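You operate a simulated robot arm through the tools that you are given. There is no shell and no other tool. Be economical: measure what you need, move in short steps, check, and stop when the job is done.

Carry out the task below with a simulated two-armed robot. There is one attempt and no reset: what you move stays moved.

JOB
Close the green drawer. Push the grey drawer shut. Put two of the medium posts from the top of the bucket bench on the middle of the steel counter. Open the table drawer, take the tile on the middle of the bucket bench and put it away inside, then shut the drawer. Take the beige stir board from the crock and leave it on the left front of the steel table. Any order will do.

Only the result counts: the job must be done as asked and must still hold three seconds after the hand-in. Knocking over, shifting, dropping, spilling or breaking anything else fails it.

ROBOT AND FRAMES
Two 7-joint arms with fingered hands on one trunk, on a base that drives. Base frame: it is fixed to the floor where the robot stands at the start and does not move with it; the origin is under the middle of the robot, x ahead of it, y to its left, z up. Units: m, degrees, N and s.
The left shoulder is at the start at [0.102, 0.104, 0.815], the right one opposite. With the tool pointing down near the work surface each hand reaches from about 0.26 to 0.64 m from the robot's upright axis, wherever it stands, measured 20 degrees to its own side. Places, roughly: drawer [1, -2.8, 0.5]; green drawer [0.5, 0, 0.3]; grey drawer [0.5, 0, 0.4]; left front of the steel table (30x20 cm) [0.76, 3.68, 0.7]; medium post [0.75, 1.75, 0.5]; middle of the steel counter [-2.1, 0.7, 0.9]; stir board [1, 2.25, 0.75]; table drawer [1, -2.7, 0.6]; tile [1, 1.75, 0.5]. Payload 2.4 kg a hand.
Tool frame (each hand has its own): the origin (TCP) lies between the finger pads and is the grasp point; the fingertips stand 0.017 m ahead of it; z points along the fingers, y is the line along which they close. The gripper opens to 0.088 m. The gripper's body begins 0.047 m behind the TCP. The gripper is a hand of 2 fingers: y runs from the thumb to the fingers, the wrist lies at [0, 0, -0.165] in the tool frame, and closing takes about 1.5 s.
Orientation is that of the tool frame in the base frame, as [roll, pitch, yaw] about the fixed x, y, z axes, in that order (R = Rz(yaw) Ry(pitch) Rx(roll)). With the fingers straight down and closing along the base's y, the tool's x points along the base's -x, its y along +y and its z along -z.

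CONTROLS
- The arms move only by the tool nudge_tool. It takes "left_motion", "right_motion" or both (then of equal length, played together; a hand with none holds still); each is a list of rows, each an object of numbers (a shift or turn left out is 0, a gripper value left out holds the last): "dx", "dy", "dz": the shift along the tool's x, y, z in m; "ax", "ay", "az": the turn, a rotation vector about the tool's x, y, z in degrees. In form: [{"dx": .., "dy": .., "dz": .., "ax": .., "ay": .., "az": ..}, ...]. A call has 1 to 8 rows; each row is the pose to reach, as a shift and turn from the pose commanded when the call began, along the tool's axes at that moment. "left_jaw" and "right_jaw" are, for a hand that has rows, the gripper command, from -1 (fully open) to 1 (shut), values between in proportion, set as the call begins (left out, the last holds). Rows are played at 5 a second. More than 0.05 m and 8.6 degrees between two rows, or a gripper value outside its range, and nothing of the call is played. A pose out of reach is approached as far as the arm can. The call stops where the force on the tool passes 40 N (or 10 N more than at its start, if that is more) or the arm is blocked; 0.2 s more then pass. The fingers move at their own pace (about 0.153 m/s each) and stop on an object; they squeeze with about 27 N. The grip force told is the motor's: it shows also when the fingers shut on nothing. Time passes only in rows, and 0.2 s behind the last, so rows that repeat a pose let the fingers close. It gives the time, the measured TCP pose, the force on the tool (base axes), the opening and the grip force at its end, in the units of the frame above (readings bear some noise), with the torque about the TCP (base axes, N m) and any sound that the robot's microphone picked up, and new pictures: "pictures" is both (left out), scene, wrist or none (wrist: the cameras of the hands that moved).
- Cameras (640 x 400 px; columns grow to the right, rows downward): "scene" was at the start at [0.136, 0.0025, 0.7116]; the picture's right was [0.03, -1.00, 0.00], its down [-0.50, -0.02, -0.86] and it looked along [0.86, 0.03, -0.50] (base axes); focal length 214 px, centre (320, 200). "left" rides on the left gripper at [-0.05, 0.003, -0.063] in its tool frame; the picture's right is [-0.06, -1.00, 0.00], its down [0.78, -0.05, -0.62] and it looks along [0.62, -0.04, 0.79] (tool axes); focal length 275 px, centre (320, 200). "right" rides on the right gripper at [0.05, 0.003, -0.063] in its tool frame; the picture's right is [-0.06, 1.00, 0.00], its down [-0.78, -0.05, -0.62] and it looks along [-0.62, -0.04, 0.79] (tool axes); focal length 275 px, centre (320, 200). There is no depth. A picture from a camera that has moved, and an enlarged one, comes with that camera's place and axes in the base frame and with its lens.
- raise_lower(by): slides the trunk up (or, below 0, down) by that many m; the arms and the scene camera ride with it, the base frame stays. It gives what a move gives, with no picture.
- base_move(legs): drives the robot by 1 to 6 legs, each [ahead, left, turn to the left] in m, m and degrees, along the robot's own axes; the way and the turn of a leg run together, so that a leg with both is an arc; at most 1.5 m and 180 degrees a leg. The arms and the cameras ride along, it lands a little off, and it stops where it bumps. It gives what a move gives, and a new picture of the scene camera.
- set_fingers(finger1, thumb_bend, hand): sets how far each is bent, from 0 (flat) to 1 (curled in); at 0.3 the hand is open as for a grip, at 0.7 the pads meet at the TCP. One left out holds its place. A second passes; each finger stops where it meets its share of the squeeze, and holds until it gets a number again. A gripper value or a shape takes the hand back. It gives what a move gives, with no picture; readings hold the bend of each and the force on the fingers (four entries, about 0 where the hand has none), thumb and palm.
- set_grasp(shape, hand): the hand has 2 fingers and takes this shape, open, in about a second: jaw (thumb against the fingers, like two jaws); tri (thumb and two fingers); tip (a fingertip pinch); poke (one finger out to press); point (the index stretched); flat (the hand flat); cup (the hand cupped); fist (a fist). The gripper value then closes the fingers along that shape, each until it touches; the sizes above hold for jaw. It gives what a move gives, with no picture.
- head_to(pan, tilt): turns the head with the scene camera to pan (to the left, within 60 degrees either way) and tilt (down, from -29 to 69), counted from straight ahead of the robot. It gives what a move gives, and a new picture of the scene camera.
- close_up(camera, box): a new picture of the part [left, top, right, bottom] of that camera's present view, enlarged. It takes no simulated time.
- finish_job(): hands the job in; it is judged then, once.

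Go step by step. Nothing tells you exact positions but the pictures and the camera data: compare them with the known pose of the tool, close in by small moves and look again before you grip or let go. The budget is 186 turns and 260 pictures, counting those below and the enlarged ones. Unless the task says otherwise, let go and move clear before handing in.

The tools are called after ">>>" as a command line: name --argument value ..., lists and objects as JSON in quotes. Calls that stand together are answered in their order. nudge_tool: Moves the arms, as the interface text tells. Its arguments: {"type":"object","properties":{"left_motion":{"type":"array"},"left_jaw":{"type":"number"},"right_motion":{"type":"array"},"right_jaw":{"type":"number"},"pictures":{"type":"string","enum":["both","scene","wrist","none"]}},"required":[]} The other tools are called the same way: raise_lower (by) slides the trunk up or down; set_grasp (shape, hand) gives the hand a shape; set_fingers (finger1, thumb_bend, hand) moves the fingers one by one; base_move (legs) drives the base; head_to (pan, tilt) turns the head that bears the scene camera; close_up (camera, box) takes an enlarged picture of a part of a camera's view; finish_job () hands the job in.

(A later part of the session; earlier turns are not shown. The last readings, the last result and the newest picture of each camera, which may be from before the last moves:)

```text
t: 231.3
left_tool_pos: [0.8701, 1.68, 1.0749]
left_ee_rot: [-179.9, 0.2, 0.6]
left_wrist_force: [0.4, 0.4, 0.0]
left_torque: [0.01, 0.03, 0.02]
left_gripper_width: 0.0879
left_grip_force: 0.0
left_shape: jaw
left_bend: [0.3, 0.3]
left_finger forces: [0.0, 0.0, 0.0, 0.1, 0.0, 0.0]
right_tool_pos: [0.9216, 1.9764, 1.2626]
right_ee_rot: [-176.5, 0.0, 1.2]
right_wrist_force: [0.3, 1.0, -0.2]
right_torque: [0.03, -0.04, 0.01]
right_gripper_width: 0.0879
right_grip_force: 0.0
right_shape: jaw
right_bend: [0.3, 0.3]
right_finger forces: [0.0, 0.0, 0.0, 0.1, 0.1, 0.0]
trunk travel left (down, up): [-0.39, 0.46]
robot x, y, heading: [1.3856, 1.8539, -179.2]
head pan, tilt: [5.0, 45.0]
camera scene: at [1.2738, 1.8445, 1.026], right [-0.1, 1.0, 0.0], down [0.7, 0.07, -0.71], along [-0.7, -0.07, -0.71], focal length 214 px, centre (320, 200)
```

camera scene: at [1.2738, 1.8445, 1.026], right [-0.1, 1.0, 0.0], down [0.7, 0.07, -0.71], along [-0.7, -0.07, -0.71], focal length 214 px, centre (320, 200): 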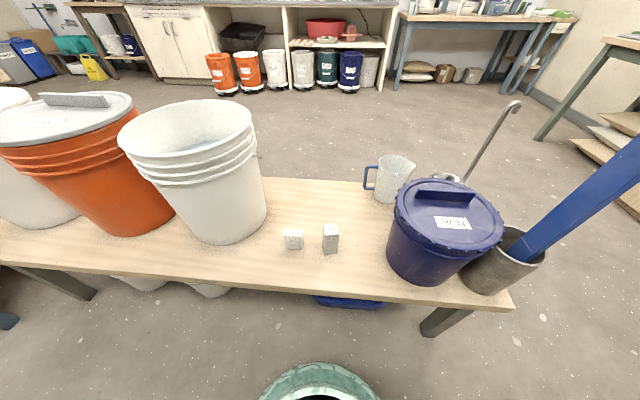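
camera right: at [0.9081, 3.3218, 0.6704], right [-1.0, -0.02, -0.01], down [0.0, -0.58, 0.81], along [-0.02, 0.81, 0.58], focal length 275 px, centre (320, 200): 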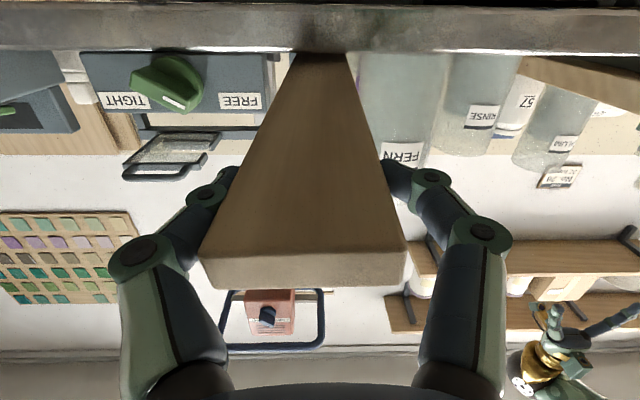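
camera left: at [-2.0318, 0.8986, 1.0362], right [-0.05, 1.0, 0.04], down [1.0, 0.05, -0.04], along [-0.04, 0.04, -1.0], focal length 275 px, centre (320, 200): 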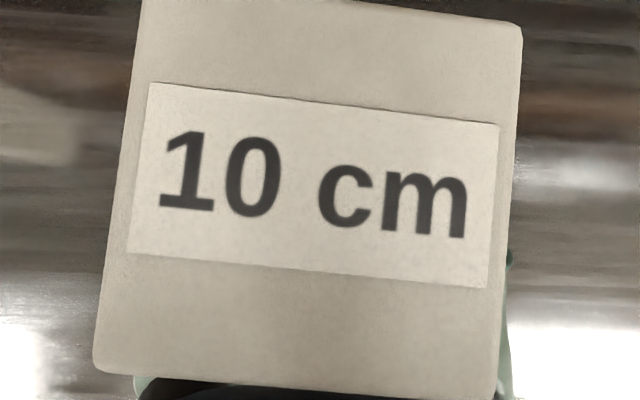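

I centre the left hand above the tile, then lower the trunk.

>>> nudge_tool --left_motion '[{"dx": 0.024, "dy": -0.025}, {"dx": 0.047, "dy": -0.05}]' --left_jaw -1 --pictures "none"

>>> raise_lower --by -0.25

>>> nudge_tool --left_motion '[{"dz": 0.045}, {"dz": 0.09}, {"dz": 0.135}, {"dz": 0.18}]' --pictures "both"

```text
t: 231.9
left_tool_pos: [0.9173, 1.7319, 1.0719]
left_ee_rot: [-179.9, 0.1, 0.6]
left_wrist_force: [-0.3, -0.5, 0.8]
left_torque: [-0.01, -0.01, -0.05]
left_gripper_width: 0.0879
left_grip_force: 0.0
left_shape: jaw
left_bend: [0.3, 0.3]
left_finger forces: [0.0, 0.0, 0.0, 0.0, 0.1, 0.1]
right_tool_pos: [0.9228, 1.9778, 1.2638]
right_ee_rot: [-176.5, -0.1, 1.2]
right_wrist_force: [0.1, 0.3, 0.2]
right_torque: [0.02, 0.0, 0.03]
right_gripper_width: 0.0881
right_grip_force: 0.1
right_shape: jaw
right_bend: [0.3, 0.3]
right_finger forces: [0.1, 0.0, 0.0, 0.0, 0.0, 0.0]
trunk travel left (down, up): [-0.39, 0.46]
robot x, y, heading: [1.3854, 1.854, -179.2]
head pan, tilt: [5.0, 45.0]
```

```text
t: 234.4
left_tool_pos: [0.9166, 1.7304, 0.8243]
left_ee_rot: [-179.9, 0.3, 0.5]
left_wrist_force: [-0.3, -0.1, 0.1]
left_torque: [0.0, 0.0, -0.02]
left_gripper_width: 0.0881
left_grip_force: 0.1
left_shape: jaw
left_bend: [0.3, 0.3]
left_finger forces: [0.1, 0.0, 0.0, 0.0, 0.0, 0.0]
right_tool_pos: [0.9228, 1.9769, 1.0131]
right_ee_rot: [-176.5, 0.1, 1.3]
right_wrist_force: [-0.4, -0.2, -0.3]
right_torque: [0.04, -0.02, -0.01]
right_gripper_width: 0.0881
right_grip_force: 0.1
right_shape: jaw
right_bend: [0.3, 0.3]
right_finger forces: [0.0, 0.0, 0.0, 0.1, 0.0, 0.1]
trunk travel left (down, up): [-0.14, 0.71]
robot x, y, heading: [1.385, 1.8489, -179.7]
head pan, tilt: [5.0, 45.0]
```

```text
t: 235.4
left_tool_pos: [0.9169, 1.7309, 0.6459]
left_ee_rot: [-179.9, 0.2, 0.5]
left_wrist_force: [0.2, 0.4, -0.6]
left_torque: [-0.01, -0.02, 0.04]
left_gripper_width: 0.088
left_grip_force: 0.1
left_shape: jaw
left_bend: [0.3, 0.3]
left_finger forces: [0.0, 0.0, 0.0, 0.0, 0.1, 0.1]
right_tool_pos: [0.9227, 1.9772, 1.013]
right_ee_rot: [-176.5, 0.0, 1.2]
right_wrist_force: [0.0, 0.5, -0.5]
right_torque: [0.02, -0.04, 0.0]
right_gripper_width: 0.0878
right_grip_force: 0.1
right_shape: jaw
right_bend: [0.3, 0.3]
right_finger forces: [0.0, 0.1, 0.0, 0.1, 0.0, 0.1]
trunk travel left (down, up): [-0.14, 0.71]
robot x, y, heading: [1.3886, 1.8546, -179.4]
head pan, tilt: [5.0, 45.0]
camera scene: at [1.2645, 1.8444, 0.7767], right [-0.1, 1.0, 0.0], down [0.7, 0.07, -0.71], along [-0.7, -0.07, -0.71], focal length 214 px, centre (320, 200)
camera left: at [0.8679, 1.7274, 0.7091], right [-0.07, 1.0, 0.0], down [0.79, 0.05, 0.62], along [0.61, 0.05, -0.79], focal length 275 px, centre (320, 200)
```

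scene: 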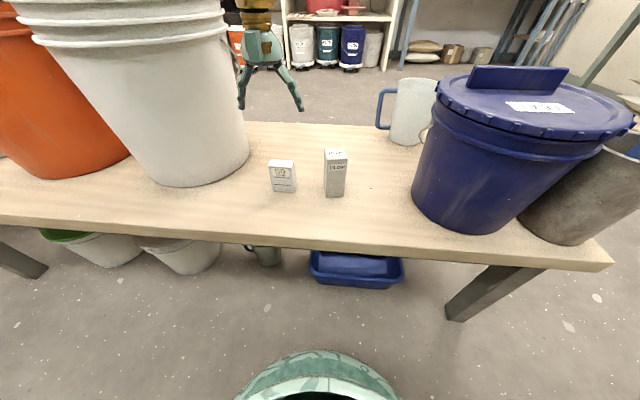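
left: 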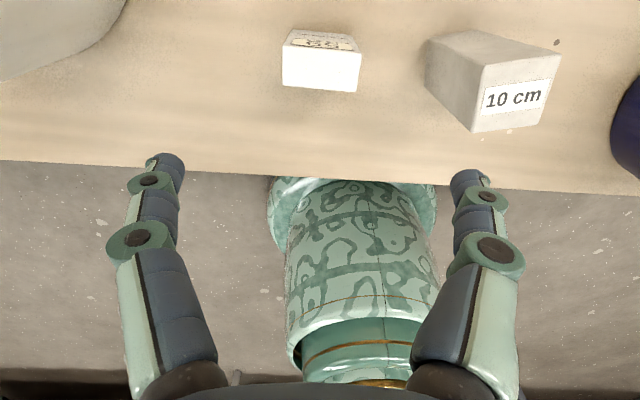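

Tile centre refined to (0.909, 1.732), about 5 cm wide and 2.6 cm thick. I descend to z 0.495 and look before closing.

>>> nudge_tool --left_motion '[{"dx": -0.008, "dz": 0.03}, {"dx": -0.008, "dy": -0.001, "dz": 0.07}, {"dx": -0.008, "dy": -0.001, "dz": 0.11}, {"dx": -0.008, "dy": -0.001, "dz": 0.15}]' --pictures "wrist"

```text
t: 236.4
left_tool_pos: [0.9067, 1.7308, 0.4978]
left_ee_rot: [-180.0, 0.2, 0.5]
left_wrist_force: [-0.6, 0.4, -0.1]
left_torque: [0.0, -0.01, 0.0]
left_gripper_width: 0.088
left_grip_force: 0.0
left_shape: jaw
left_bend: [0.3, 0.3]
left_finger forces: [0.0, 0.0, 0.0, 0.1, 0.0, 0.1]
right_tool_pos: [0.9226, 1.9784, 1.0129]
right_ee_rot: [-176.5, 0.1, 1.2]
right_wrist_force: [-0.4, 0.4, -0.1]
right_torque: [-0.04, -0.01, 0.01]
right_gripper_width: 0.0882
right_grip_force: 0.1
right_shape: jaw
right_bend: [0.3, 0.3]
right_finger forces: [0.0, 0.1, 0.0, 0.0, 0.0, 0.0]
trunk travel left (down, up): [-0.14, 0.71]
robot x, y, heading: [1.3865, 1.8513, -179.4]
head pan, tilt: [5.0, 45.0]
camera left: at [0.8574, 1.728, 0.5612], right [-0.07, 1.0, 0.0], down [0.79, 0.06, 0.62], along [0.61, 0.04, -0.79], focal length 275 px, centre (320, 200)
```

left: 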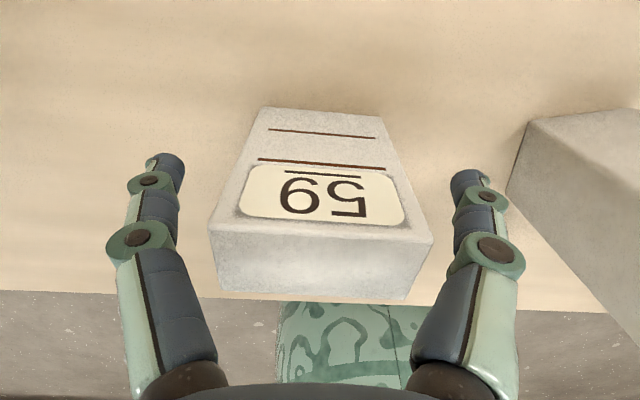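

The tile is centred between the fingers. I close.

>>> nudge_tool --left_motion '[{}, {}, {}, {}, {}, {}, {}]' --left_jaw 1 --pictures "wrist"

```text
t: 238.0
left_tool_pos: [0.9075, 1.7313, 0.4987]
left_ee_rot: [-180.0, 0.2, 0.5]
left_wrist_force: [-0.7, -0.5, 0.4]
left_torque: [-0.02, -0.01, 0.04]
left_gripper_width: 0.043
left_grip_force: 26.7
left_shape: jaw
left_bend: [0.72, 0.7]
left_finger forces: [24.2, 0.0, 0.1, 0.0, 24.2, 0.0]
right_tool_pos: [0.9222, 1.9772, 1.0134]
right_ee_rot: [-176.5, 0.0, 1.2]
right_wrist_force: [0.7, 0.0, -0.7]
right_torque: [0.03, 0.01, 0.02]
right_gripper_width: 0.088
right_grip_force: 0.0
right_shape: jaw
right_bend: [0.3, 0.3]
right_finger forces: [0.0, 0.1, 0.0, 0.0, 0.0, 0.1]
trunk travel left (down, up): [-0.14, 0.71]
robot x, y, heading: [1.3851, 1.8541, -179.4]
head pan, tilt: [5.0, 45.0]
camera left: at [0.8573, 1.7281, 0.5616], right [-0.07, 1.0, 0.0], down [0.79, 0.06, 0.62], along [0.62, 0.05, -0.79], focal length 275 px, centre (320, 200)
```

left: 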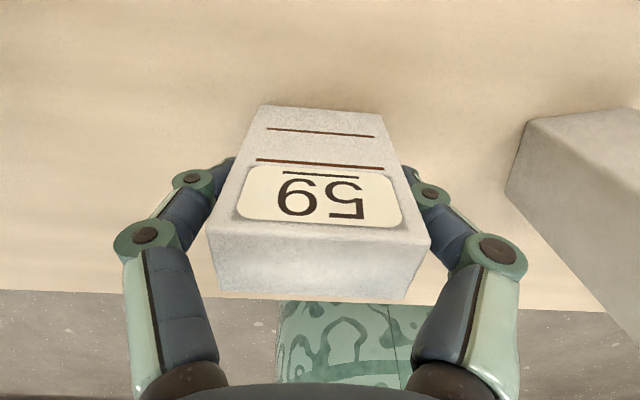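

Gripped at 4.3 cm. I lift with the trunk by 0.4 m.

>>> raise_lower --by 0.4

```text
t: 241.9
left_tool_pos: [0.9071, 1.7311, 0.8948]
left_ee_rot: [-179.9, 0.2, 0.5]
left_wrist_force: [0.0, -1.0, -1.3]
left_torque: [-0.01, 0.01, 0.0]
left_gripper_width: 0.043
left_grip_force: 27.5
left_shape: jaw
left_bend: [0.72, 0.7]
left_finger forces: [24.4, 0.1, 0.0, 0.1, 24.3, 0.0]
right_tool_pos: [0.9209, 1.9769, 1.4123]
right_ee_rot: [-176.5, 0.0, 1.3]
right_wrist_force: [0.3, -0.2, 0.2]
right_torque: [0.01, 0.0, 0.01]
right_gripper_width: 0.0882
right_grip_force: 0.1
right_shape: jaw
right_bend: [0.3, 0.3]
right_finger forces: [0.0, 0.0, 0.0, 0.0, 0.0, 0.0]
trunk travel left (down, up): [-0.54, 0.31]
robot x, y, heading: [1.384, 1.8592, -179.5]
head pan, tilt: [5.0, 45.0]
```

The tile is lifted. I back away and turn to face -y to see the route toward the table drawer.

>>> base_move --legs '[[-0.5, 0, 0], [0, 0, 89.5]]'

>>> head_to --pan -15 --tilt 15

```text
t: 248.6
left_tool_pos: [1.9983, 1.3837, 0.8957]
left_ee_rot: [-179.9, 0.2, 90.5]
left_wrist_force: [0.2, -0.1, -1.6]
left_torque: [0.04, 0.02, 0.03]
left_gripper_width: 0.0429
left_grip_force: 27.2
left_shape: jaw
left_bend: [0.73, 0.7]
left_finger forces: [24.3, 0.0, 0.0, 0.0, 24.2, 0.0]
right_tool_pos: [1.7533, 1.3975, 1.4132]
right_ee_rot: [-176.5, 0.0, 91.1]
right_wrist_force: [0.7, 0.2, -0.4]
right_torque: [0.01, 0.0, 0.0]
right_gripper_width: 0.0881
right_grip_force: 0.0
right_shape: jaw
right_bend: [0.3, 0.3]
right_finger forces: [0.1, 0.0, 0.0, 0.0, 0.0, 0.0]
trunk travel left (down, up): [-0.54, 0.31]
robot x, y, heading: [1.8799, 1.8623, -89.5]
head pan, tilt: [5.0, 45.0]
camera scene: at [1.8855, 1.7519, 1.177], right [-1.0, -0.1, 0.0], down [-0.07, 0.7, -0.71], along [0.07, -0.7, -0.71], focal length 214 px, centre (320, 200)
```

scene: 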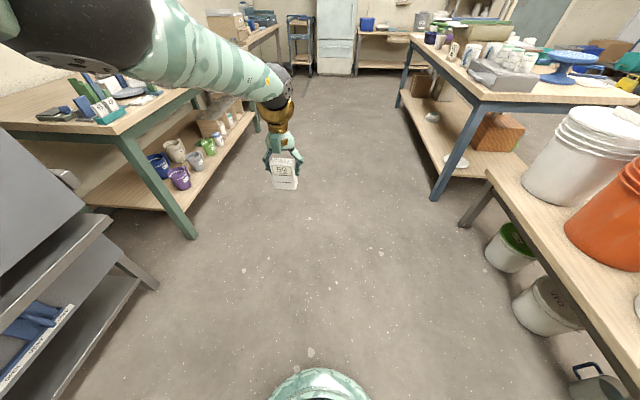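

```text
t: 249.5
left_tool_pos: [1.9986, 1.3832, 0.8948]
left_ee_rot: [-180.0, 0.1, 90.5]
left_wrist_force: [0.2, 0.1, -1.9]
left_torque: [-0.03, 0.0, 0.02]
left_gripper_width: 0.0429
left_grip_force: 27.1
left_shape: jaw
left_bend: [0.73, 0.7]
left_finger forces: [24.2, 0.0, 0.0, 0.0, 24.3, 0.0]
right_tool_pos: [1.7536, 1.3992, 1.4134]
right_ee_rot: [-176.5, 0.0, 91.1]
right_wrist_force: [0.4, -0.6, 0.4]
right_torque: [0.0, 0.02, 0.01]
right_gripper_width: 0.088
right_grip_force: 0.0
right_shape: jaw
right_bend: [0.3, 0.3]
right_finger forces: [0.1, 0.0, 0.0, 0.0, 0.1, 0.0]
trunk travel left (down, up): [-0.54, 0.31]
robot x, y, heading: [1.8769, 1.8626, -89.7]
head pan, tilt: [-15.0, 15.0]
camera scene: at [1.8543, 1.7424, 1.2237], right [-0.97, 0.25, 0.0], down [0.07, 0.25, -0.97], along [-0.24, -0.93, -0.26], focal length 214 px, centre (320, 200)
```

scene: 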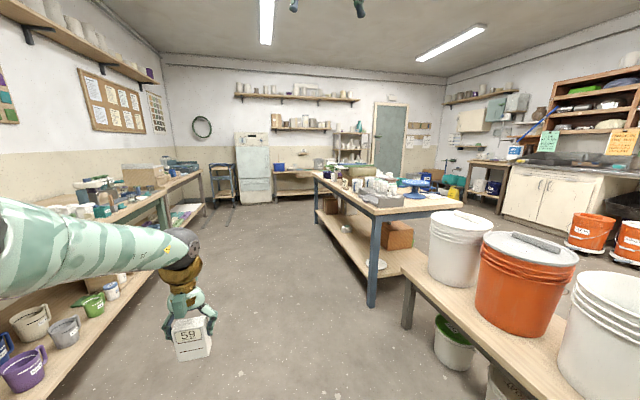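

The corridor is clear; the target table stands at the far wall near x 1, left of the fridge side. I drive down the corridor.

>>> base_move --legs '[[1.4, 0, 0], [1.5, 0, 0]]'

>>> head_to --pan -25 --tilt 20

```text
t: 263.5
left_tool_pos: [1.9708, -1.5198, 0.8941]
left_ee_rot: [-179.9, 0.2, 89.6]
left_wrist_force: [-0.6, -0.5, -1.7]
left_torque: [-0.02, -0.03, 0.0]
left_gripper_width: 0.0429
left_grip_force: 26.9
left_shape: jaw
left_bend: [0.73, 0.7]
left_finger forces: [24.3, 0.0, 0.0, 0.0, 24.4, 0.0]
right_tool_pos: [1.7255, -1.5006, 1.4138]
right_ee_rot: [-176.4, 0.0, 90.2]
right_wrist_force: [0.1, 0.1, 0.8]
right_torque: [-0.02, -0.01, -0.01]
right_gripper_width: 0.0879
right_grip_force: 0.1
right_shape: jaw
right_bend: [0.3, 0.3]
right_finger forces: [0.0, 0.1, 0.0, 0.0, 0.1, 0.0]
trunk travel left (down, up): [-0.54, 0.31]
robot x, y, heading: [1.8579, -1.0413, -90.4]
head pan, tilt: [-15.0, 15.0]
camera scene: at [1.8328, -1.1579, 1.2238], right [-0.96, 0.27, 0.0], down [0.07, 0.25, -0.97], along [-0.26, -0.93, -0.26], focal length 214 px, centre (320, 200)
```

scene: 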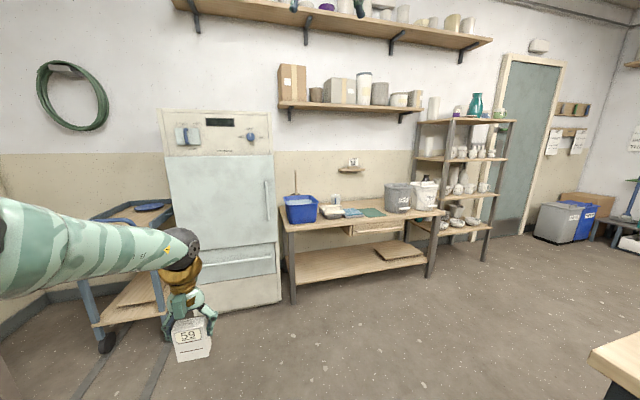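

```text
t: 264.2
left_tool_pos: [1.9706, -1.5193, 0.8948]
left_ee_rot: [-179.9, 0.2, 89.7]
left_wrist_force: [0.0, -1.1, -1.7]
left_torque: [-0.03, -0.01, 0.02]
left_gripper_width: 0.0427
left_grip_force: 27.3
left_shape: jaw
left_bend: [0.73, 0.7]
left_finger forces: [24.4, 0.1, 0.0, 0.0, 24.4, 0.1]
right_tool_pos: [1.7258, -1.5023, 1.4131]
right_ee_rot: [-176.5, 0.1, 90.2]
right_wrist_force: [0.6, -0.4, -0.6]
right_torque: [-0.02, -0.01, 0.02]
right_gripper_width: 0.0881
right_grip_force: 0.1
right_shape: jaw
right_bend: [0.3, 0.3]
right_finger forces: [0.0, 0.0, 0.0, 0.1, 0.0, 0.0]
trunk travel left (down, up): [-0.54, 0.31]
robot x, y, heading: [1.8585, -1.0441, -90.7]
head pan, tilt: [-25.0, 20.0]
camera scene: at [1.8177, -1.1518, 1.2157], right [-0.9, 0.43, 0.0], down [0.15, 0.31, -0.94], along [-0.4, -0.85, -0.34], focal length 214 px, centre (320, 200)
```

scene: 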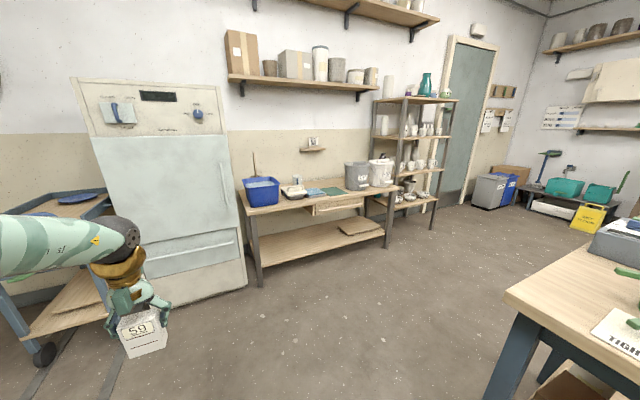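

I see the wooden table with a drawer under its right half. I go forward past the other table's end and then right, to face it.

>>> base_move --legs '[[0.7, 0, 0.7], [0, -0.8, 0]]'

>>> head_to --pan 0 --tilt 30

>>> close_up --camera "scene" --box '[220, 120, 460, 280]'

```text
t: 271.8
left_tool_pos: [1.2136, -2.224, 0.895]
left_ee_rot: [180.0, 0.3, 91.5]
left_wrist_force: [0.7, -0.3, -1.3]
left_torque: [0.0, 0.0, 0.03]
left_gripper_width: 0.043
left_grip_force: 26.8
left_shape: jaw
left_bend: [0.73, 0.7]
left_finger forces: [24.3, 0.0, 0.0, 0.0, 24.3, 0.0]
right_tool_pos: [0.967, -2.214, 1.4134]
right_ee_rot: [-176.4, 0.0, 92.0]
right_wrist_force: [0.4, 0.6, -0.3]
right_torque: [-0.01, 0.0, -0.04]
right_gripper_width: 0.0878
right_grip_force: 0.2
right_shape: jaw
right_bend: [0.3, 0.3]
right_finger forces: [0.1, 0.0, 0.1, 0.1, 0.1, 0.0]
trunk travel left (down, up): [-0.54, 0.31]
robot x, y, heading: [1.0845, -1.7497, -88.8]
head pan, tilt: [-25.0, 20.0]
camera scene: at [1.0481, -1.8618, 1.2157], right [-0.92, 0.4, 0.0], down [0.14, 0.31, -0.94], along [-0.38, -0.86, -0.34], focal length 214 px, centre (320, 200)
```

scene: 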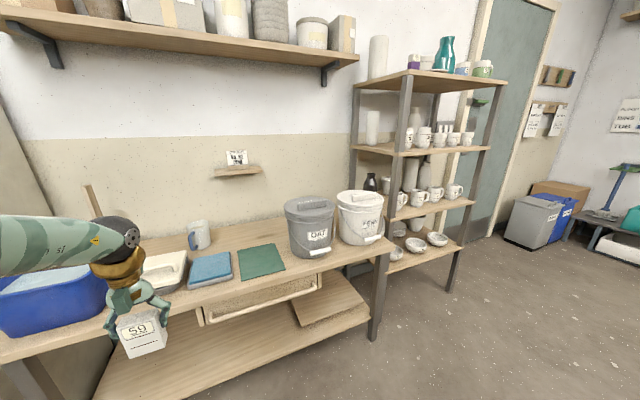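

```text
t: 272.7
left_tool_pos: [1.2138, -2.2248, 0.8954]
left_ee_rot: [-179.9, 0.2, 91.4]
left_wrist_force: [-0.3, 0.9, -1.8]
left_torque: [-0.02, 0.02, 0.03]
left_gripper_width: 0.043
left_grip_force: 26.9
left_shape: jaw
left_bend: [0.73, 0.7]
left_finger forces: [24.2, 0.0, 0.1, 0.0, 24.2, 0.0]
right_tool_pos: [0.9678, -2.213, 1.4136]
right_ee_rot: [-176.5, 0.0, 92.1]
right_wrist_force: [0.3, -0.6, 0.3]
right_torque: [0.03, -0.04, -0.07]
right_gripper_width: 0.0881
right_grip_force: 0.1
right_shape: jaw
right_bend: [0.3, 0.3]
right_finger forces: [0.0, 0.0, 0.0, 0.0, 0.0, 0.0]
trunk travel left (down, up): [-0.54, 0.31]
robot x, y, heading: [1.0821, -1.7463, -88.8]
head pan, tilt: [0.0, 30.0]
camera scene: at [1.0878, -1.867, 1.1996], right [-1.0, -0.02, 0.0], down [-0.01, 0.5, -0.87], along [0.02, -0.87, -0.5], focal length 214 px, centre (320, 200)
```

scene: 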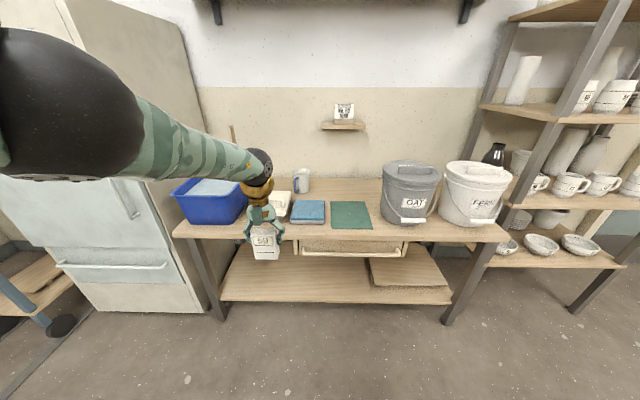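

```text
2.50 times, centred on (340, 200) of scene
camera zoom: at [1.0878, -1.867, 1.1996], right [-1.0, -0.02, 0.0], down [-0.01, 0.5, -0.87], along [0.02, -0.87, -0.5], focal length 536 px, centre (270, 200)
```

zoom: 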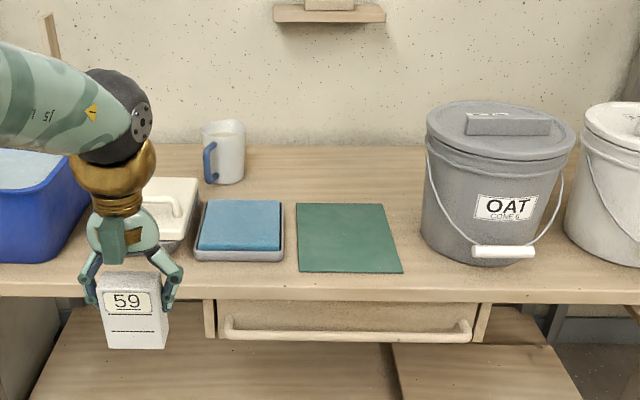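

The drawer has a long horizontal bar handle centred near x 0.984, z ≈ 0.6. I'll grip the bar with the right hand pointing forward, fingers closing vertically. First raise and retract the left hand with the tile, then lower the trunk.

>>> nudge_tool --left_motion '[{"dz": -0.04, "dx": 0.015}, {"dz": -0.08, "dx": 0.03}, {"dz": -0.12, "dx": 0.045}, {"dz": -0.16, "dx": 0.06}, {"dz": -0.2, "dx": 0.075}, {"dz": -0.24, "dx": 0.09}, {"dz": -0.28, "dx": 0.1}, {"dz": -0.32, "dx": 0.1}]' --right_motion '[{"ay": -8}, {"ay": -16}, {"ay": -24}, {"ay": -32}, {"ay": -40}, {"ay": -48}, {"ay": -56}, {"ay": -64}]' --pictures "none"

>>> raise_lower --by -0.4

>>> nudge_tool --right_motion '[{"ay": -8}, {"ay": -16}, {"ay": -24}, {"ay": -26}]' --pictures "none"

>>> nudge_tool --right_motion '[{"az": 8.5}, {"az": 17}, {"az": 25.5}, {"az": 34}, {"az": 42.5}, {"az": 51}, {"az": 59.5}, {"az": 68}]' --pictures "scene"

```text
t: 274.5
left_tool_pos: [1.2118, -2.1232, 1.2145]
left_ee_rot: [-179.9, 0.2, 91.4]
left_wrist_force: [-0.5, -0.5, -2.1]
left_torque: [0.03, 0.0, -0.04]
left_gripper_width: 0.0428
left_grip_force: 27.1
left_shape: jaw
left_bend: [0.73, 0.7]
left_finger forces: [24.5, 0.1, 0.0, 0.0, 24.4, 0.1]
right_tool_pos: [0.9675, -2.2138, 1.413]
right_ee_rot: [-172.1, 64.0, 99.1]
right_wrist_force: [0.3, 0.0, -0.4]
right_torque: [-0.04, -0.03, -0.02]
right_gripper_width: 0.0881
right_grip_force: 0.1
right_shape: jaw
right_bend: [0.3, 0.3]
right_finger forces: [0.1, 0.0, 0.0, 0.1, 0.0, 0.0]
trunk travel left (down, up): [-0.54, 0.31]
robot x, y, heading: [1.0837, -1.7479, -88.7]
head pan, tilt: [0.0, 30.0]
```

```text
t: 278.4
left_tool_pos: [1.2116, -2.1228, 0.8151]
left_ee_rot: [-179.9, 0.2, 91.4]
left_wrist_force: [0.7, -0.6, -1.7]
left_torque: [0.01, 0.01, 0.02]
left_gripper_width: 0.0429
left_grip_force: 27.3
left_shape: jaw
left_bend: [0.73, 0.7]
left_finger forces: [24.4, 0.2, 0.1, 0.0, 24.4, 0.0]
right_tool_pos: [0.9668, -2.2133, 1.0127]
right_ee_rot: [-171.9, 63.8, 99.2]
right_wrist_force: [1.1, 0.2, -0.6]
right_torque: [0.0, 0.01, 0.0]
right_gripper_width: 0.0881
right_grip_force: 0.1
right_shape: jaw
right_bend: [0.3, 0.3]
right_finger forces: [0.0, 0.0, 0.0, 0.1, 0.0, 0.1]
trunk travel left (down, up): [-0.14, 0.71]
robot x, y, heading: [1.0849, -1.749, -89.0]
head pan, tilt: [0.0, 30.0]
```

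```text
t: 279.4
left_tool_pos: [1.2117, -2.1246, 0.814]
left_ee_rot: [-180.0, 0.1, 91.4]
left_wrist_force: [-0.5, 1.0, -1.6]
left_torque: [0.01, 0.04, 0.01]
left_gripper_width: 0.043
left_grip_force: 27.0
left_shape: jaw
left_bend: [0.73, 0.7]
left_finger forces: [24.4, 0.0, 0.1, 0.0, 24.3, 0.1]
right_tool_pos: [0.9678, -2.2133, 1.0125]
right_ee_rot: [-88.2, 86.5, -176.2]
right_wrist_force: [0.1, -0.4, -0.1]
right_torque: [-0.01, -0.03, 0.04]
right_gripper_width: 0.0881
right_grip_force: 0.0
right_shape: jaw
right_bend: [0.3, 0.3]
right_finger forces: [0.1, 0.0, 0.1, 0.0, 0.0, 0.0]
trunk travel left (down, up): [-0.14, 0.71]
robot x, y, heading: [1.0889, -1.7487, -88.6]
head pan, tilt: [0.0, 30.0]
```

```text
t: 281.2
left_tool_pos: [1.2114, -2.1228, 0.8143]
left_ee_rot: [-179.9, 0.1, 91.5]
left_wrist_force: [-0.5, -0.3, -1.6]
left_torque: [-0.02, 0.0, 0.03]
left_gripper_width: 0.0427
left_grip_force: 27.0
left_shape: jaw
left_bend: [0.73, 0.7]
left_finger forces: [24.4, 0.1, 0.1, 0.0, 24.4, 0.0]
right_tool_pos: [0.9662, -2.2125, 1.0131]
right_ee_rot: [89.9, 25.3, 1.9]
right_wrist_force: [-0.2, 0.1, 0.3]
right_torque: [0.01, 0.01, 0.04]
right_gripper_width: 0.0879
right_grip_force: 0.0
right_shape: jaw
right_bend: [0.3, 0.3]
right_finger forces: [0.0, 0.0, 0.1, 0.0, 0.1, 0.0]
trunk travel left (down, up): [-0.14, 0.71]
robot x, y, heading: [1.084, -1.7492, -88.8]
head pan, tilt: [0.0, 30.0]
camera scene: at [1.0881, -1.8797, 0.7993], right [-1.0, -0.02, 0.0], down [-0.01, 0.5, -0.87], along [0.02, -0.87, -0.5], focal length 214 px, centre (320, 200)
```

scene: 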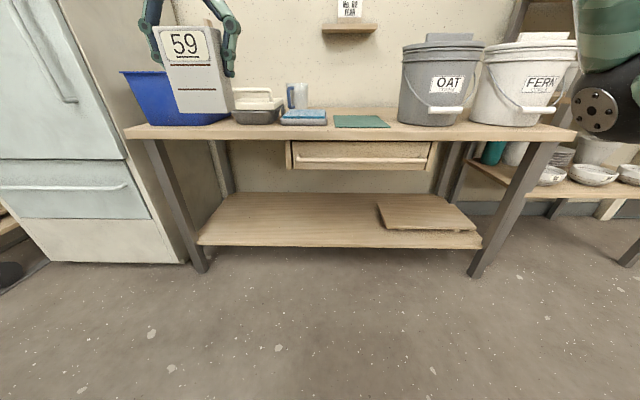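

The right hand is now pointing forward and nearly rolled. Comparing the two views puts the bar near y -2.516, z 0.575. I finish the roll and zoom on the handle.

>>> nudge_tool --right_motion '[{"az": 8.5}, {"az": 17}, {"az": 25.3}]' --pictures "none"

>>> close_up --camera "scene" --box '[280, 100, 440, 200]'

```text
t: 282.0
left_tool_pos: [1.2118, -2.1241, 0.8149]
left_ee_rot: [-179.9, 0.1, 91.4]
left_wrist_force: [-0.9, -0.4, -1.1]
left_torque: [0.02, -0.03, -0.01]
left_gripper_width: 0.0429
left_grip_force: 26.8
left_shape: jaw
left_bend: [0.73, 0.7]
left_finger forces: [24.4, 0.0, 0.0, 0.0, 24.4, 0.0]
right_tool_pos: [0.9671, -2.2137, 1.0129]
right_ee_rot: [90.0, 0.1, 2.0]
right_wrist_force: [0.4, 0.1, 0.4]
right_torque: [-0.01, 0.03, 0.0]
right_gripper_width: 0.088
right_grip_force: 0.1
right_shape: jaw
right_bend: [0.3, 0.3]
right_finger forces: [0.0, 0.0, 0.1, 0.0, 0.0, 0.0]
trunk travel left (down, up): [-0.14, 0.71]
robot x, y, heading: [1.0839, -1.7497, -89.0]
head pan, tilt: [0.0, 30.0]
```

```text
4.00 times, centred on (360, 150) of scene
camera zoom: at [1.0881, -1.8797, 0.7993], right [-1.0, -0.02, 0.0], down [-0.01, 0.5, -0.87], along [0.02, -0.87, -0.5], focal length 858 px, centre (160, 400)
```

zoom: 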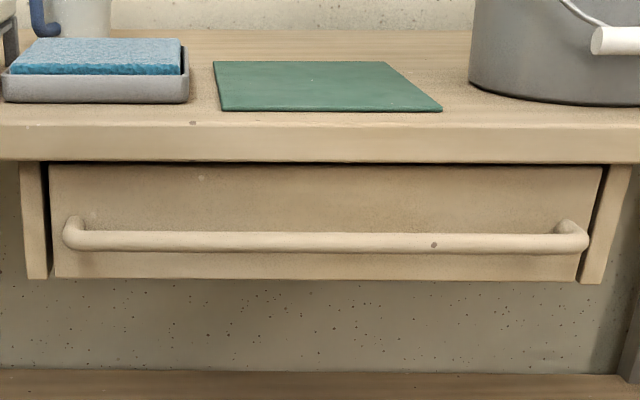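

Bar centre refined: x 0.972, y -2.515, z 0.5735, with the table underside at 0.63. I lower the right hand to bar height in front of the table.

>>> nudge_tool --right_motion '[{"dy": -0.045}, {"dy": -0.09}, {"dy": -0.135}, {"dy": -0.18}, {"dy": -0.225}, {"dy": -0.27}, {"dy": -0.315}, {"dy": -0.36}]' --right_jaw -1 --pictures "none"

>>> nudge_tool --right_motion '[{"dy": -0.04}, {"dy": -0.079}]' --pictures "none"

>>> base_move --legs '[[0.2, 0, -1.2]]'

>>> close_up --camera "right" --box '[0, 0, 640, 400]'

```text
t: 283.8
left_tool_pos: [1.211, -2.1227, 0.8139]
left_ee_rot: [-179.9, 0.1, 91.5]
left_wrist_force: [-0.3, -0.1, -1.0]
left_torque: [0.0, -0.01, 0.02]
left_gripper_width: 0.043
left_grip_force: 26.7
left_shape: jaw
left_bend: [0.73, 0.7]
left_finger forces: [24.4, 0.1, 0.0, 0.1, 24.4, 0.1]
right_tool_pos: [0.9669, -2.2138, 0.6522]
right_ee_rot: [90.0, 0.2, 2.0]
right_wrist_force: [1.0, -0.5, 0.2]
right_torque: [0.02, -0.01, 0.0]
right_gripper_width: 0.0878
right_grip_force: 0.1
right_shape: jaw
right_bend: [0.3, 0.3]
right_finger forces: [0.1, 0.0, 0.0, 0.0, 0.1, 0.0]
trunk travel left (down, up): [-0.14, 0.71]
robot x, y, heading: [1.084, -1.7484, -88.8]
head pan, tilt: [0.0, 30.0]
```

```text
t: 284.4
left_tool_pos: [1.2111, -2.1229, 0.8141]
left_ee_rot: [-179.9, 0.1, 91.3]
left_wrist_force: [0.3, 0.1, -2.0]
left_torque: [-0.01, 0.0, -0.02]
left_gripper_width: 0.0428
left_grip_force: 27.0
left_shape: jaw
left_bend: [0.73, 0.7]
left_finger forces: [24.5, 0.0, 0.0, 0.0, 24.4, 0.0]
right_tool_pos: [0.9662, -2.2147, 0.5742]
right_ee_rot: [90.0, 0.1, 2.0]
right_wrist_force: [0.0, 0.4, 0.0]
right_torque: [0.03, -0.01, 0.0]
right_gripper_width: 0.0881
right_grip_force: 0.0
right_shape: jaw
right_bend: [0.3, 0.3]
right_finger forces: [0.0, 0.0, 0.0, 0.1, 0.0, 0.0]
trunk travel left (down, up): [-0.14, 0.71]
robot x, y, heading: [1.0838, -1.7474, -88.5]
head pan, tilt: [0.0, 30.0]
```

```text
t: 286.0
left_tool_pos: [1.2054, -2.331, 0.8148]
left_ee_rot: [-179.9, 0.3, 90.0]
left_wrist_force: [-0.2, 0.4, -0.8]
left_torque: [0.0, -0.02, -0.01]
left_gripper_width: 0.0429
left_grip_force: 27.3
left_shape: jaw
left_bend: [0.73, 0.7]
left_finger forces: [24.4, 0.1, 0.0, 0.0, 24.5, 0.0]
right_tool_pos: [0.9588, -2.418, 0.5731]
right_ee_rot: [90.1, 0.1, 0.7]
right_wrist_force: [-0.4, -0.2, -0.7]
right_torque: [-0.02, -0.01, 0.03]
right_gripper_width: 0.088
right_grip_force: 0.1
right_shape: jaw
right_bend: [0.3, 0.3]
right_finger forces: [0.0, 0.1, 0.1, 0.0, 0.0, 0.1]
trunk travel left (down, up): [-0.14, 0.71]
robot x, y, heading: [1.0892, -1.9568, -89.6]
head pan, tilt: [0.0, 30.0]
camera scene: at [1.0878, -2.0848, 0.7993], right [-1.0, 0.0, 0.0], down [0.0, 0.5, -0.87], along [0.0, -0.87, -0.5], focal length 214 px, centre (320, 200)
```

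scene: 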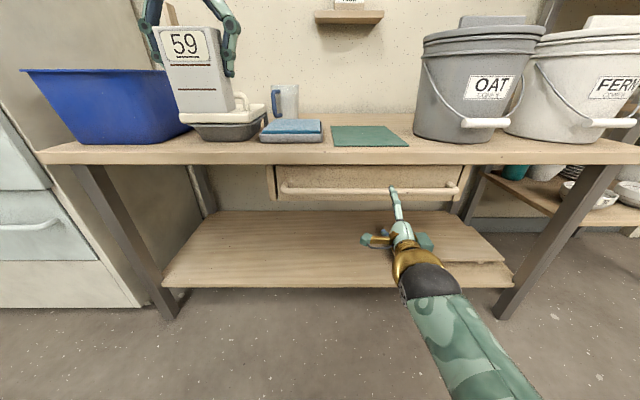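

```text
1.00 times, centred on (320, 200) of right (not enlarged: the box is as wide or as high as the picture)
camera zoom: at [1.0088, -2.3523, 0.578], right [-0.06, 0.0, 1.0], down [-0.79, 0.61, -0.05], along [-0.61, -0.79, -0.04], focal length 275 px, centre (320, 200)
```

zoom: 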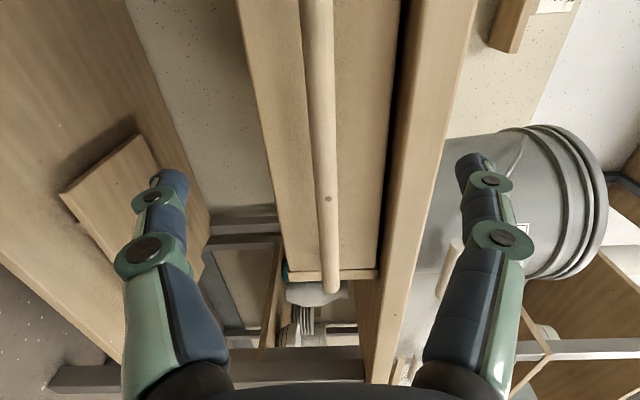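

The bar is midway between the fingers in the wrist view. I narrow the opening a little for clearance and advance 9.5 cm.

>>> nudge_tool --right_motion '[{"dz": 0.025}, {"dz": 0.05}, {"dz": 0.07}, {"dz": 0.085}, {"dz": 0.095}]' --right_jaw -0.3 --pictures "wrist"

```text
t: 287.2
left_tool_pos: [1.2046, -2.3319, 0.8142]
left_ee_rot: [-179.8, 0.2, 90.1]
left_wrist_force: [0.4, -0.4, -2.5]
left_torque: [-0.01, -0.01, -0.01]
left_gripper_width: 0.0427
left_grip_force: 26.8
left_shape: jaw
left_bend: [0.73, 0.7]
left_finger forces: [24.4, 0.0, 0.1, 0.0, 24.4, 0.0]
right_tool_pos: [0.961, -2.5128, 0.5743]
right_ee_rot: [90.0, 0.2, 0.9]
right_wrist_force: [-0.6, -0.1, 0.6]
right_torque: [-0.02, 0.0, 0.0]
right_gripper_width: 0.0577
right_grip_force: 0.0
right_shape: jaw
right_bend: [0.7, 0.68]
right_finger forces: [0.1, 0.0, 0.0, 0.0, 0.1, 0.1]
trunk travel left (down, up): [-0.14, 0.71]
robot x, y, heading: [1.0858, -1.9514, -90.0]
head pan, tilt: [0.0, 30.0]
camera right: at [1.0106, -2.4473, 0.5779], right [-0.06, 0.0, 1.0], down [-0.79, 0.61, -0.05], along [-0.61, -0.79, -0.04], focal length 275 px, centre (320, 200)
```

right: 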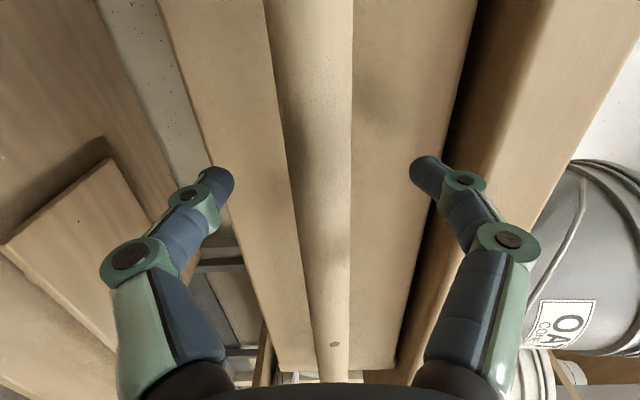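

The bar runs between the fingers. I close on it.

>>> nudge_tool --right_motion '[{}, {}, {}, {}, {}, {}]' --right_jaw 1 --pictures "wrist"

```text
t: 288.6
left_tool_pos: [1.2059, -2.3311, 0.8135]
left_ee_rot: [-179.9, 0.2, 90.1]
left_wrist_force: [0.4, 0.4, -2.5]
left_torque: [0.0, 0.02, 0.01]
left_gripper_width: 0.0429
left_grip_force: 27.1
left_shape: jaw
left_bend: [0.73, 0.7]
left_finger forces: [24.4, 0.0, 0.0, 0.0, 24.4, 0.0]
right_tool_pos: [0.9617, -2.5114, 0.574]
right_ee_rot: [90.0, 0.1, 0.8]
right_wrist_force: [1.2, 0.9, -4.6]
right_torque: [0.0, 0.02, 0.01]
right_gripper_width: 0.0001
right_grip_force: 27.2
right_shape: jaw
right_bend: [0.6, 0.74]
right_finger forces: [0.0, 0.0, 0.1, 0.0, 2.6, 0.1]
trunk travel left (down, up): [-0.14, 0.71]
robot x, y, heading: [1.0837, -1.9548, -89.9]
head pan, tilt: [0.0, 30.0]
camera right: at [1.0107, -2.4471, 0.5776], right [-0.06, 0.0, 1.0], down [-0.79, 0.61, -0.05], along [-0.61, -0.79, -0.04], focal length 275 px, centre (320, 200)
```

right: 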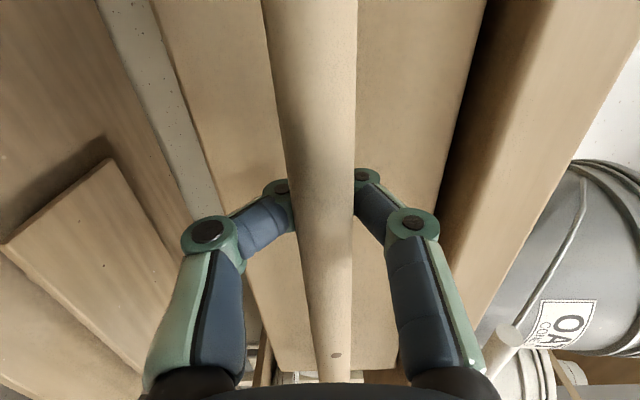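

The fingers have closed behind the bar, hooking it securely. I pull the drawer open by backing the base 0.18 m.

>>> base_move --legs '[[-0.18, 0, 0]]'

```text
t: 290.1
left_tool_pos: [1.2067, -2.1546, 0.8148]
left_ee_rot: [-179.9, 0.1, 90.1]
left_wrist_force: [0.5, -0.6, -1.5]
left_torque: [0.01, -0.01, -0.01]
left_gripper_width: 0.0427
left_grip_force: 27.3
left_shape: jaw
left_bend: [0.73, 0.7]
left_finger forces: [24.4, 0.1, 0.1, 0.0, 24.3, 0.0]
right_tool_pos: [0.9607, -2.3342, 0.5747]
right_ee_rot: [89.9, 0.2, 0.7]
right_wrist_force: [-0.6, -0.8, -0.8]
right_torque: [-0.02, -0.01, -0.01]
right_gripper_width: 0.0002
right_grip_force: 27.0
right_shape: jaw
right_bend: [0.6, 0.74]
right_finger forces: [0.0, 0.0, 0.0, 0.1, 0.8, 0.1]
trunk travel left (down, up): [-0.14, 0.71]
robot x, y, heading: [1.0865, -1.7773, -89.9]
head pan, tilt: [0.0, 30.0]
camera scene: at [1.0875, -1.9069, 0.7993], right [-1.0, 0.0, 0.0], down [0.0, 0.5, -0.87], along [0.0, -0.87, -0.5], focal length 214 px, centre (320, 200)
```

scene: 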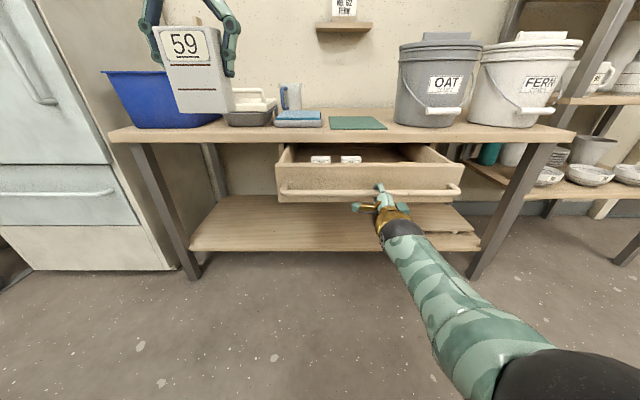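

The drawer opened about 0.17 m; there are already two small items inside. I look closer.

>>> close_up --camera "scene" --box '[260, 120, 480, 220]'

```text
2.91 times, centred on (370, 170) of scene
camera zoom: at [1.0875, -1.9069, 0.7993], right [-1.0, 0.0, 0.0], down [0.0, 0.5, -0.87], along [0.0, -0.87, -0.5], focal length 624 px, centre (174, 287)
```

zoom: 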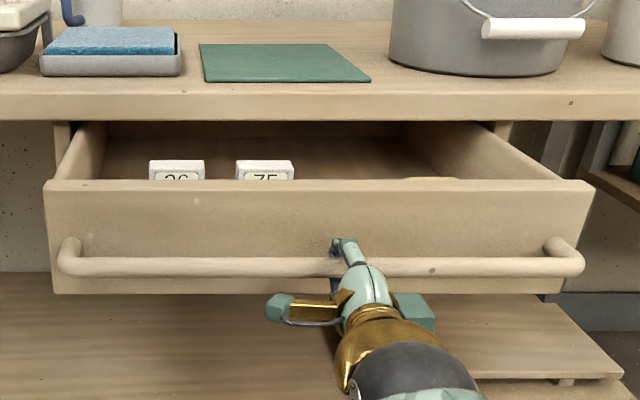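

I release the bar and back the right hand off, then raise the trunk to view the drawer's interior from above.

>>> nudge_tool --right_motion '[{}, {}, {}, {"dz": -0.03}, {"dz": -0.07}, {"dz": -0.1}]' --right_jaw -0.5 --pictures "none"

>>> raise_lower --by 0.3

>>> head_to --pan 0 --tilt 50

>>> close_up --camera "scene" --box '[240, 100, 460, 240]'

```text
t: 291.5
left_tool_pos: [1.2046, -2.1529, 0.8143]
left_ee_rot: [-179.9, 0.2, 90.1]
left_wrist_force: [-0.5, 0.5, -1.3]
left_torque: [-0.02, -0.01, 0.01]
left_gripper_width: 0.0429
left_grip_force: 27.2
left_shape: jaw
left_bend: [0.73, 0.7]
left_finger forces: [24.5, 0.0, 0.1, 0.0, 24.4, 0.0]
right_tool_pos: [0.9577, -2.2328, 0.5738]
right_ee_rot: [89.9, 0.3, 0.8]
right_wrist_force: [-1.6, -0.2, -0.3]
right_torque: [-0.02, -0.02, -0.02]
right_gripper_width: 0.0659
right_grip_force: 0.1
right_shape: jaw
right_bend: [0.64, 0.6]
right_finger forces: [0.1, 0.0, 0.0, 0.0, 0.0, 0.0]
trunk travel left (down, up): [-0.14, 0.71]
robot x, y, heading: [1.0887, -1.7733, -89.7]
head pan, tilt: [0.0, 30.0]
```

```text
t: 294.5
left_tool_pos: [1.2055, -2.1528, 1.1138]
left_ee_rot: [-179.9, 0.1, 90.0]
left_wrist_force: [0.3, 0.6, -1.1]
left_torque: [0.01, 0.01, -0.01]
left_gripper_width: 0.0428
left_grip_force: 27.4
left_shape: jaw
left_bend: [0.73, 0.7]
left_finger forces: [24.4, 0.1, 0.1, 0.1, 24.4, 0.1]
right_tool_pos: [0.9587, -2.234, 0.8743]
right_ee_rot: [89.9, 0.2, 0.7]
right_wrist_force: [-1.1, 0.1, 0.1]
right_torque: [-0.01, 0.03, 0.01]
right_gripper_width: 0.066
right_grip_force: 0.1
right_shape: jaw
right_bend: [0.64, 0.6]
right_finger forces: [0.0, 0.1, 0.0, 0.0, 0.0, 0.1]
trunk travel left (down, up): [-0.44, 0.41]
robot x, y, heading: [1.0867, -1.7756, -90.2]
head pan, tilt: [0.0, 30.0]
```

```text
t: 295.3
left_tool_pos: [1.2063, -2.1524, 1.1132]
left_ee_rot: [-179.9, 0.2, 90.1]
left_wrist_force: [0.3, 0.3, -2.6]
left_torque: [0.01, -0.01, 0.01]
left_gripper_width: 0.0428
left_grip_force: 25.9
left_shape: jaw
left_bend: [0.73, 0.7]
left_finger forces: [24.4, 0.0, 0.0, 0.0, 24.4, 0.1]
right_tool_pos: [0.9593, -2.2341, 0.8742]
right_ee_rot: [89.8, 0.1, 0.6]
right_wrist_force: [0.8, 0.0, 0.3]
right_torque: [0.0, -0.01, 0.02]
right_gripper_width: 0.0657
right_grip_force: 0.1
right_shape: jaw
right_bend: [0.64, 0.6]
right_finger forces: [0.1, 0.0, 0.0, 0.0, 0.0, 0.1]
trunk travel left (down, up): [-0.44, 0.41]
robot x, y, heading: [1.0853, -1.7724, -90.2]
head pan, tilt: [0.0, 50.0]
camera scene: at [1.0875, -1.8823, 1.0696], right [-1.0, 0.0, 0.0], down [0.0, 0.77, -0.64], along [0.0, -0.64, -0.77], focal length 214 px, centre (320, 200)
```

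scene: 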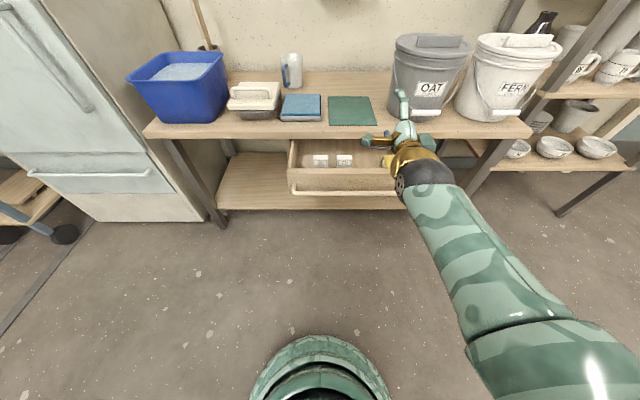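

```text
2.86 times, centred on (350, 170) of scene
camera zoom: at [1.0875, -1.8823, 1.0696], right [-1.0, 0.0, 0.0], down [0.0, 0.77, -0.64], along [0.0, -0.64, -0.77], focal length 613 px, centre (234, 286)
```

zoom: 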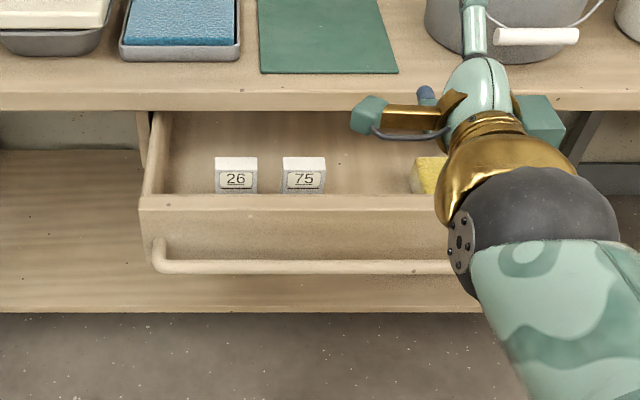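

Tiles 26 and 75 stand near y -2.43 and a sponge is on the right; the space behind the tiles is empty but needs a wider opening. I re-hook the bar and pull 8 cm more.

>>> raise_lower --by -0.3

>>> nudge_tool --right_motion '[{"dz": 0.03}, {"dz": 0.07}, {"dz": 0.1}, {"dz": 0.102}]' --right_jaw -0.4 --pictures "none"

>>> nudge_tool --right_motion '[{}, {}, {}, {}, {}, {}]' --right_jaw 1 --pictures "wrist"

```text
t: 298.3
left_tool_pos: [1.2052, -2.1536, 0.8162]
left_ee_rot: [-179.9, 0.3, 90.1]
left_wrist_force: [-0.3, 0.5, -1.6]
left_torque: [0.03, 0.01, -0.01]
left_gripper_width: 0.0428
left_grip_force: 27.1
left_shape: jaw
left_bend: [0.73, 0.7]
left_finger forces: [24.3, 0.0, 0.0, 0.0, 24.4, 0.0]
right_tool_pos: [0.9589, -2.2338, 0.575]
right_ee_rot: [89.9, 0.3, 0.7]
right_wrist_force: [0.1, 1.0, 0.2]
right_torque: [-0.04, -0.01, -0.03]
right_gripper_width: 0.066
right_grip_force: 0.0
right_shape: jaw
right_bend: [0.64, 0.6]
right_finger forces: [0.0, 0.1, 0.0, 0.1, 0.1, 0.0]
trunk travel left (down, up): [-0.14, 0.71]
robot x, y, heading: [1.0854, -1.7767, -90.0]
head pan, tilt: [0.0, 50.0]
```

```text
t: 299.3
left_tool_pos: [1.2053, -2.1529, 0.8142]
left_ee_rot: [-179.9, 0.2, 90.1]
left_wrist_force: [0.7, 0.0, -1.5]
left_torque: [0.04, 0.02, -0.04]
left_gripper_width: 0.0428
left_grip_force: 27.3
left_shape: jaw
left_bend: [0.73, 0.7]
left_finger forces: [24.4, 0.0, 0.0, 0.0, 24.4, 0.0]
right_tool_pos: [0.9593, -2.3371, 0.5744]
right_ee_rot: [89.8, 0.3, 0.6]
right_wrist_force: [0.0, -0.1, -0.2]
right_torque: [-0.02, 0.01, 0.02]
right_gripper_width: 0.0618
right_grip_force: 0.1
right_shape: jaw
right_bend: [0.67, 0.64]
right_finger forces: [0.0, 0.0, 0.1, 0.0, 0.0, 0.0]
trunk travel left (down, up): [-0.14, 0.71]
robot x, y, heading: [1.0883, -1.7749, -90.0]
head pan, tilt: [0.0, 50.0]
```

```text
t: 300.7
left_tool_pos: [1.2056, -2.1532, 0.8144]
left_ee_rot: [-179.9, 0.1, 90.1]
left_wrist_force: [-1.1, 0.6, -2.2]
left_torque: [-0.01, 0.01, -0.04]
left_gripper_width: 0.0427
left_grip_force: 27.0
left_shape: jaw
left_bend: [0.73, 0.7]
left_finger forces: [24.4, 0.1, 0.0, 0.0, 24.3, 0.0]
right_tool_pos: [0.9593, -2.3365, 0.5755]
right_ee_rot: [89.9, 0.2, 0.7]
right_wrist_force: [0.2, -0.8, -0.7]
right_torque: [-0.02, 0.02, -0.02]
right_gripper_width: 0.0
right_grip_force: 27.5
right_shape: jaw
right_bend: [0.54, 0.66]
right_finger forces: [0.0, 0.2, 0.1, 0.0, 0.9, 0.1]
trunk travel left (down, up): [-0.14, 0.71]
robot x, y, heading: [1.0865, -1.7764, -90.1]
head pan, tilt: [0.0, 50.0]
camera right: at [1.009, -2.2718, 0.5781], right [-0.06, 0.0, 1.0], down [-0.79, 0.61, -0.05], along [-0.61, -0.79, -0.03], focal length 275 px, centre (320, 200)
```

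right: 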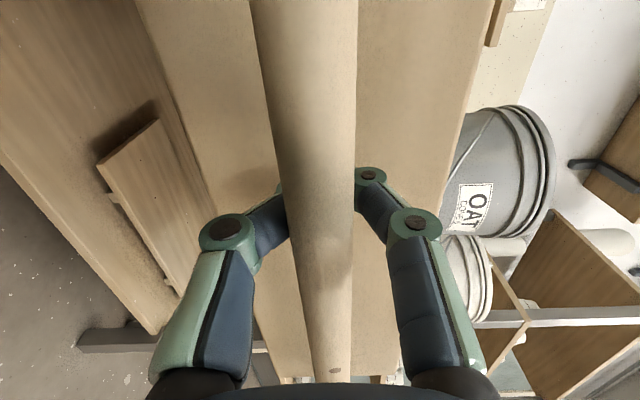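

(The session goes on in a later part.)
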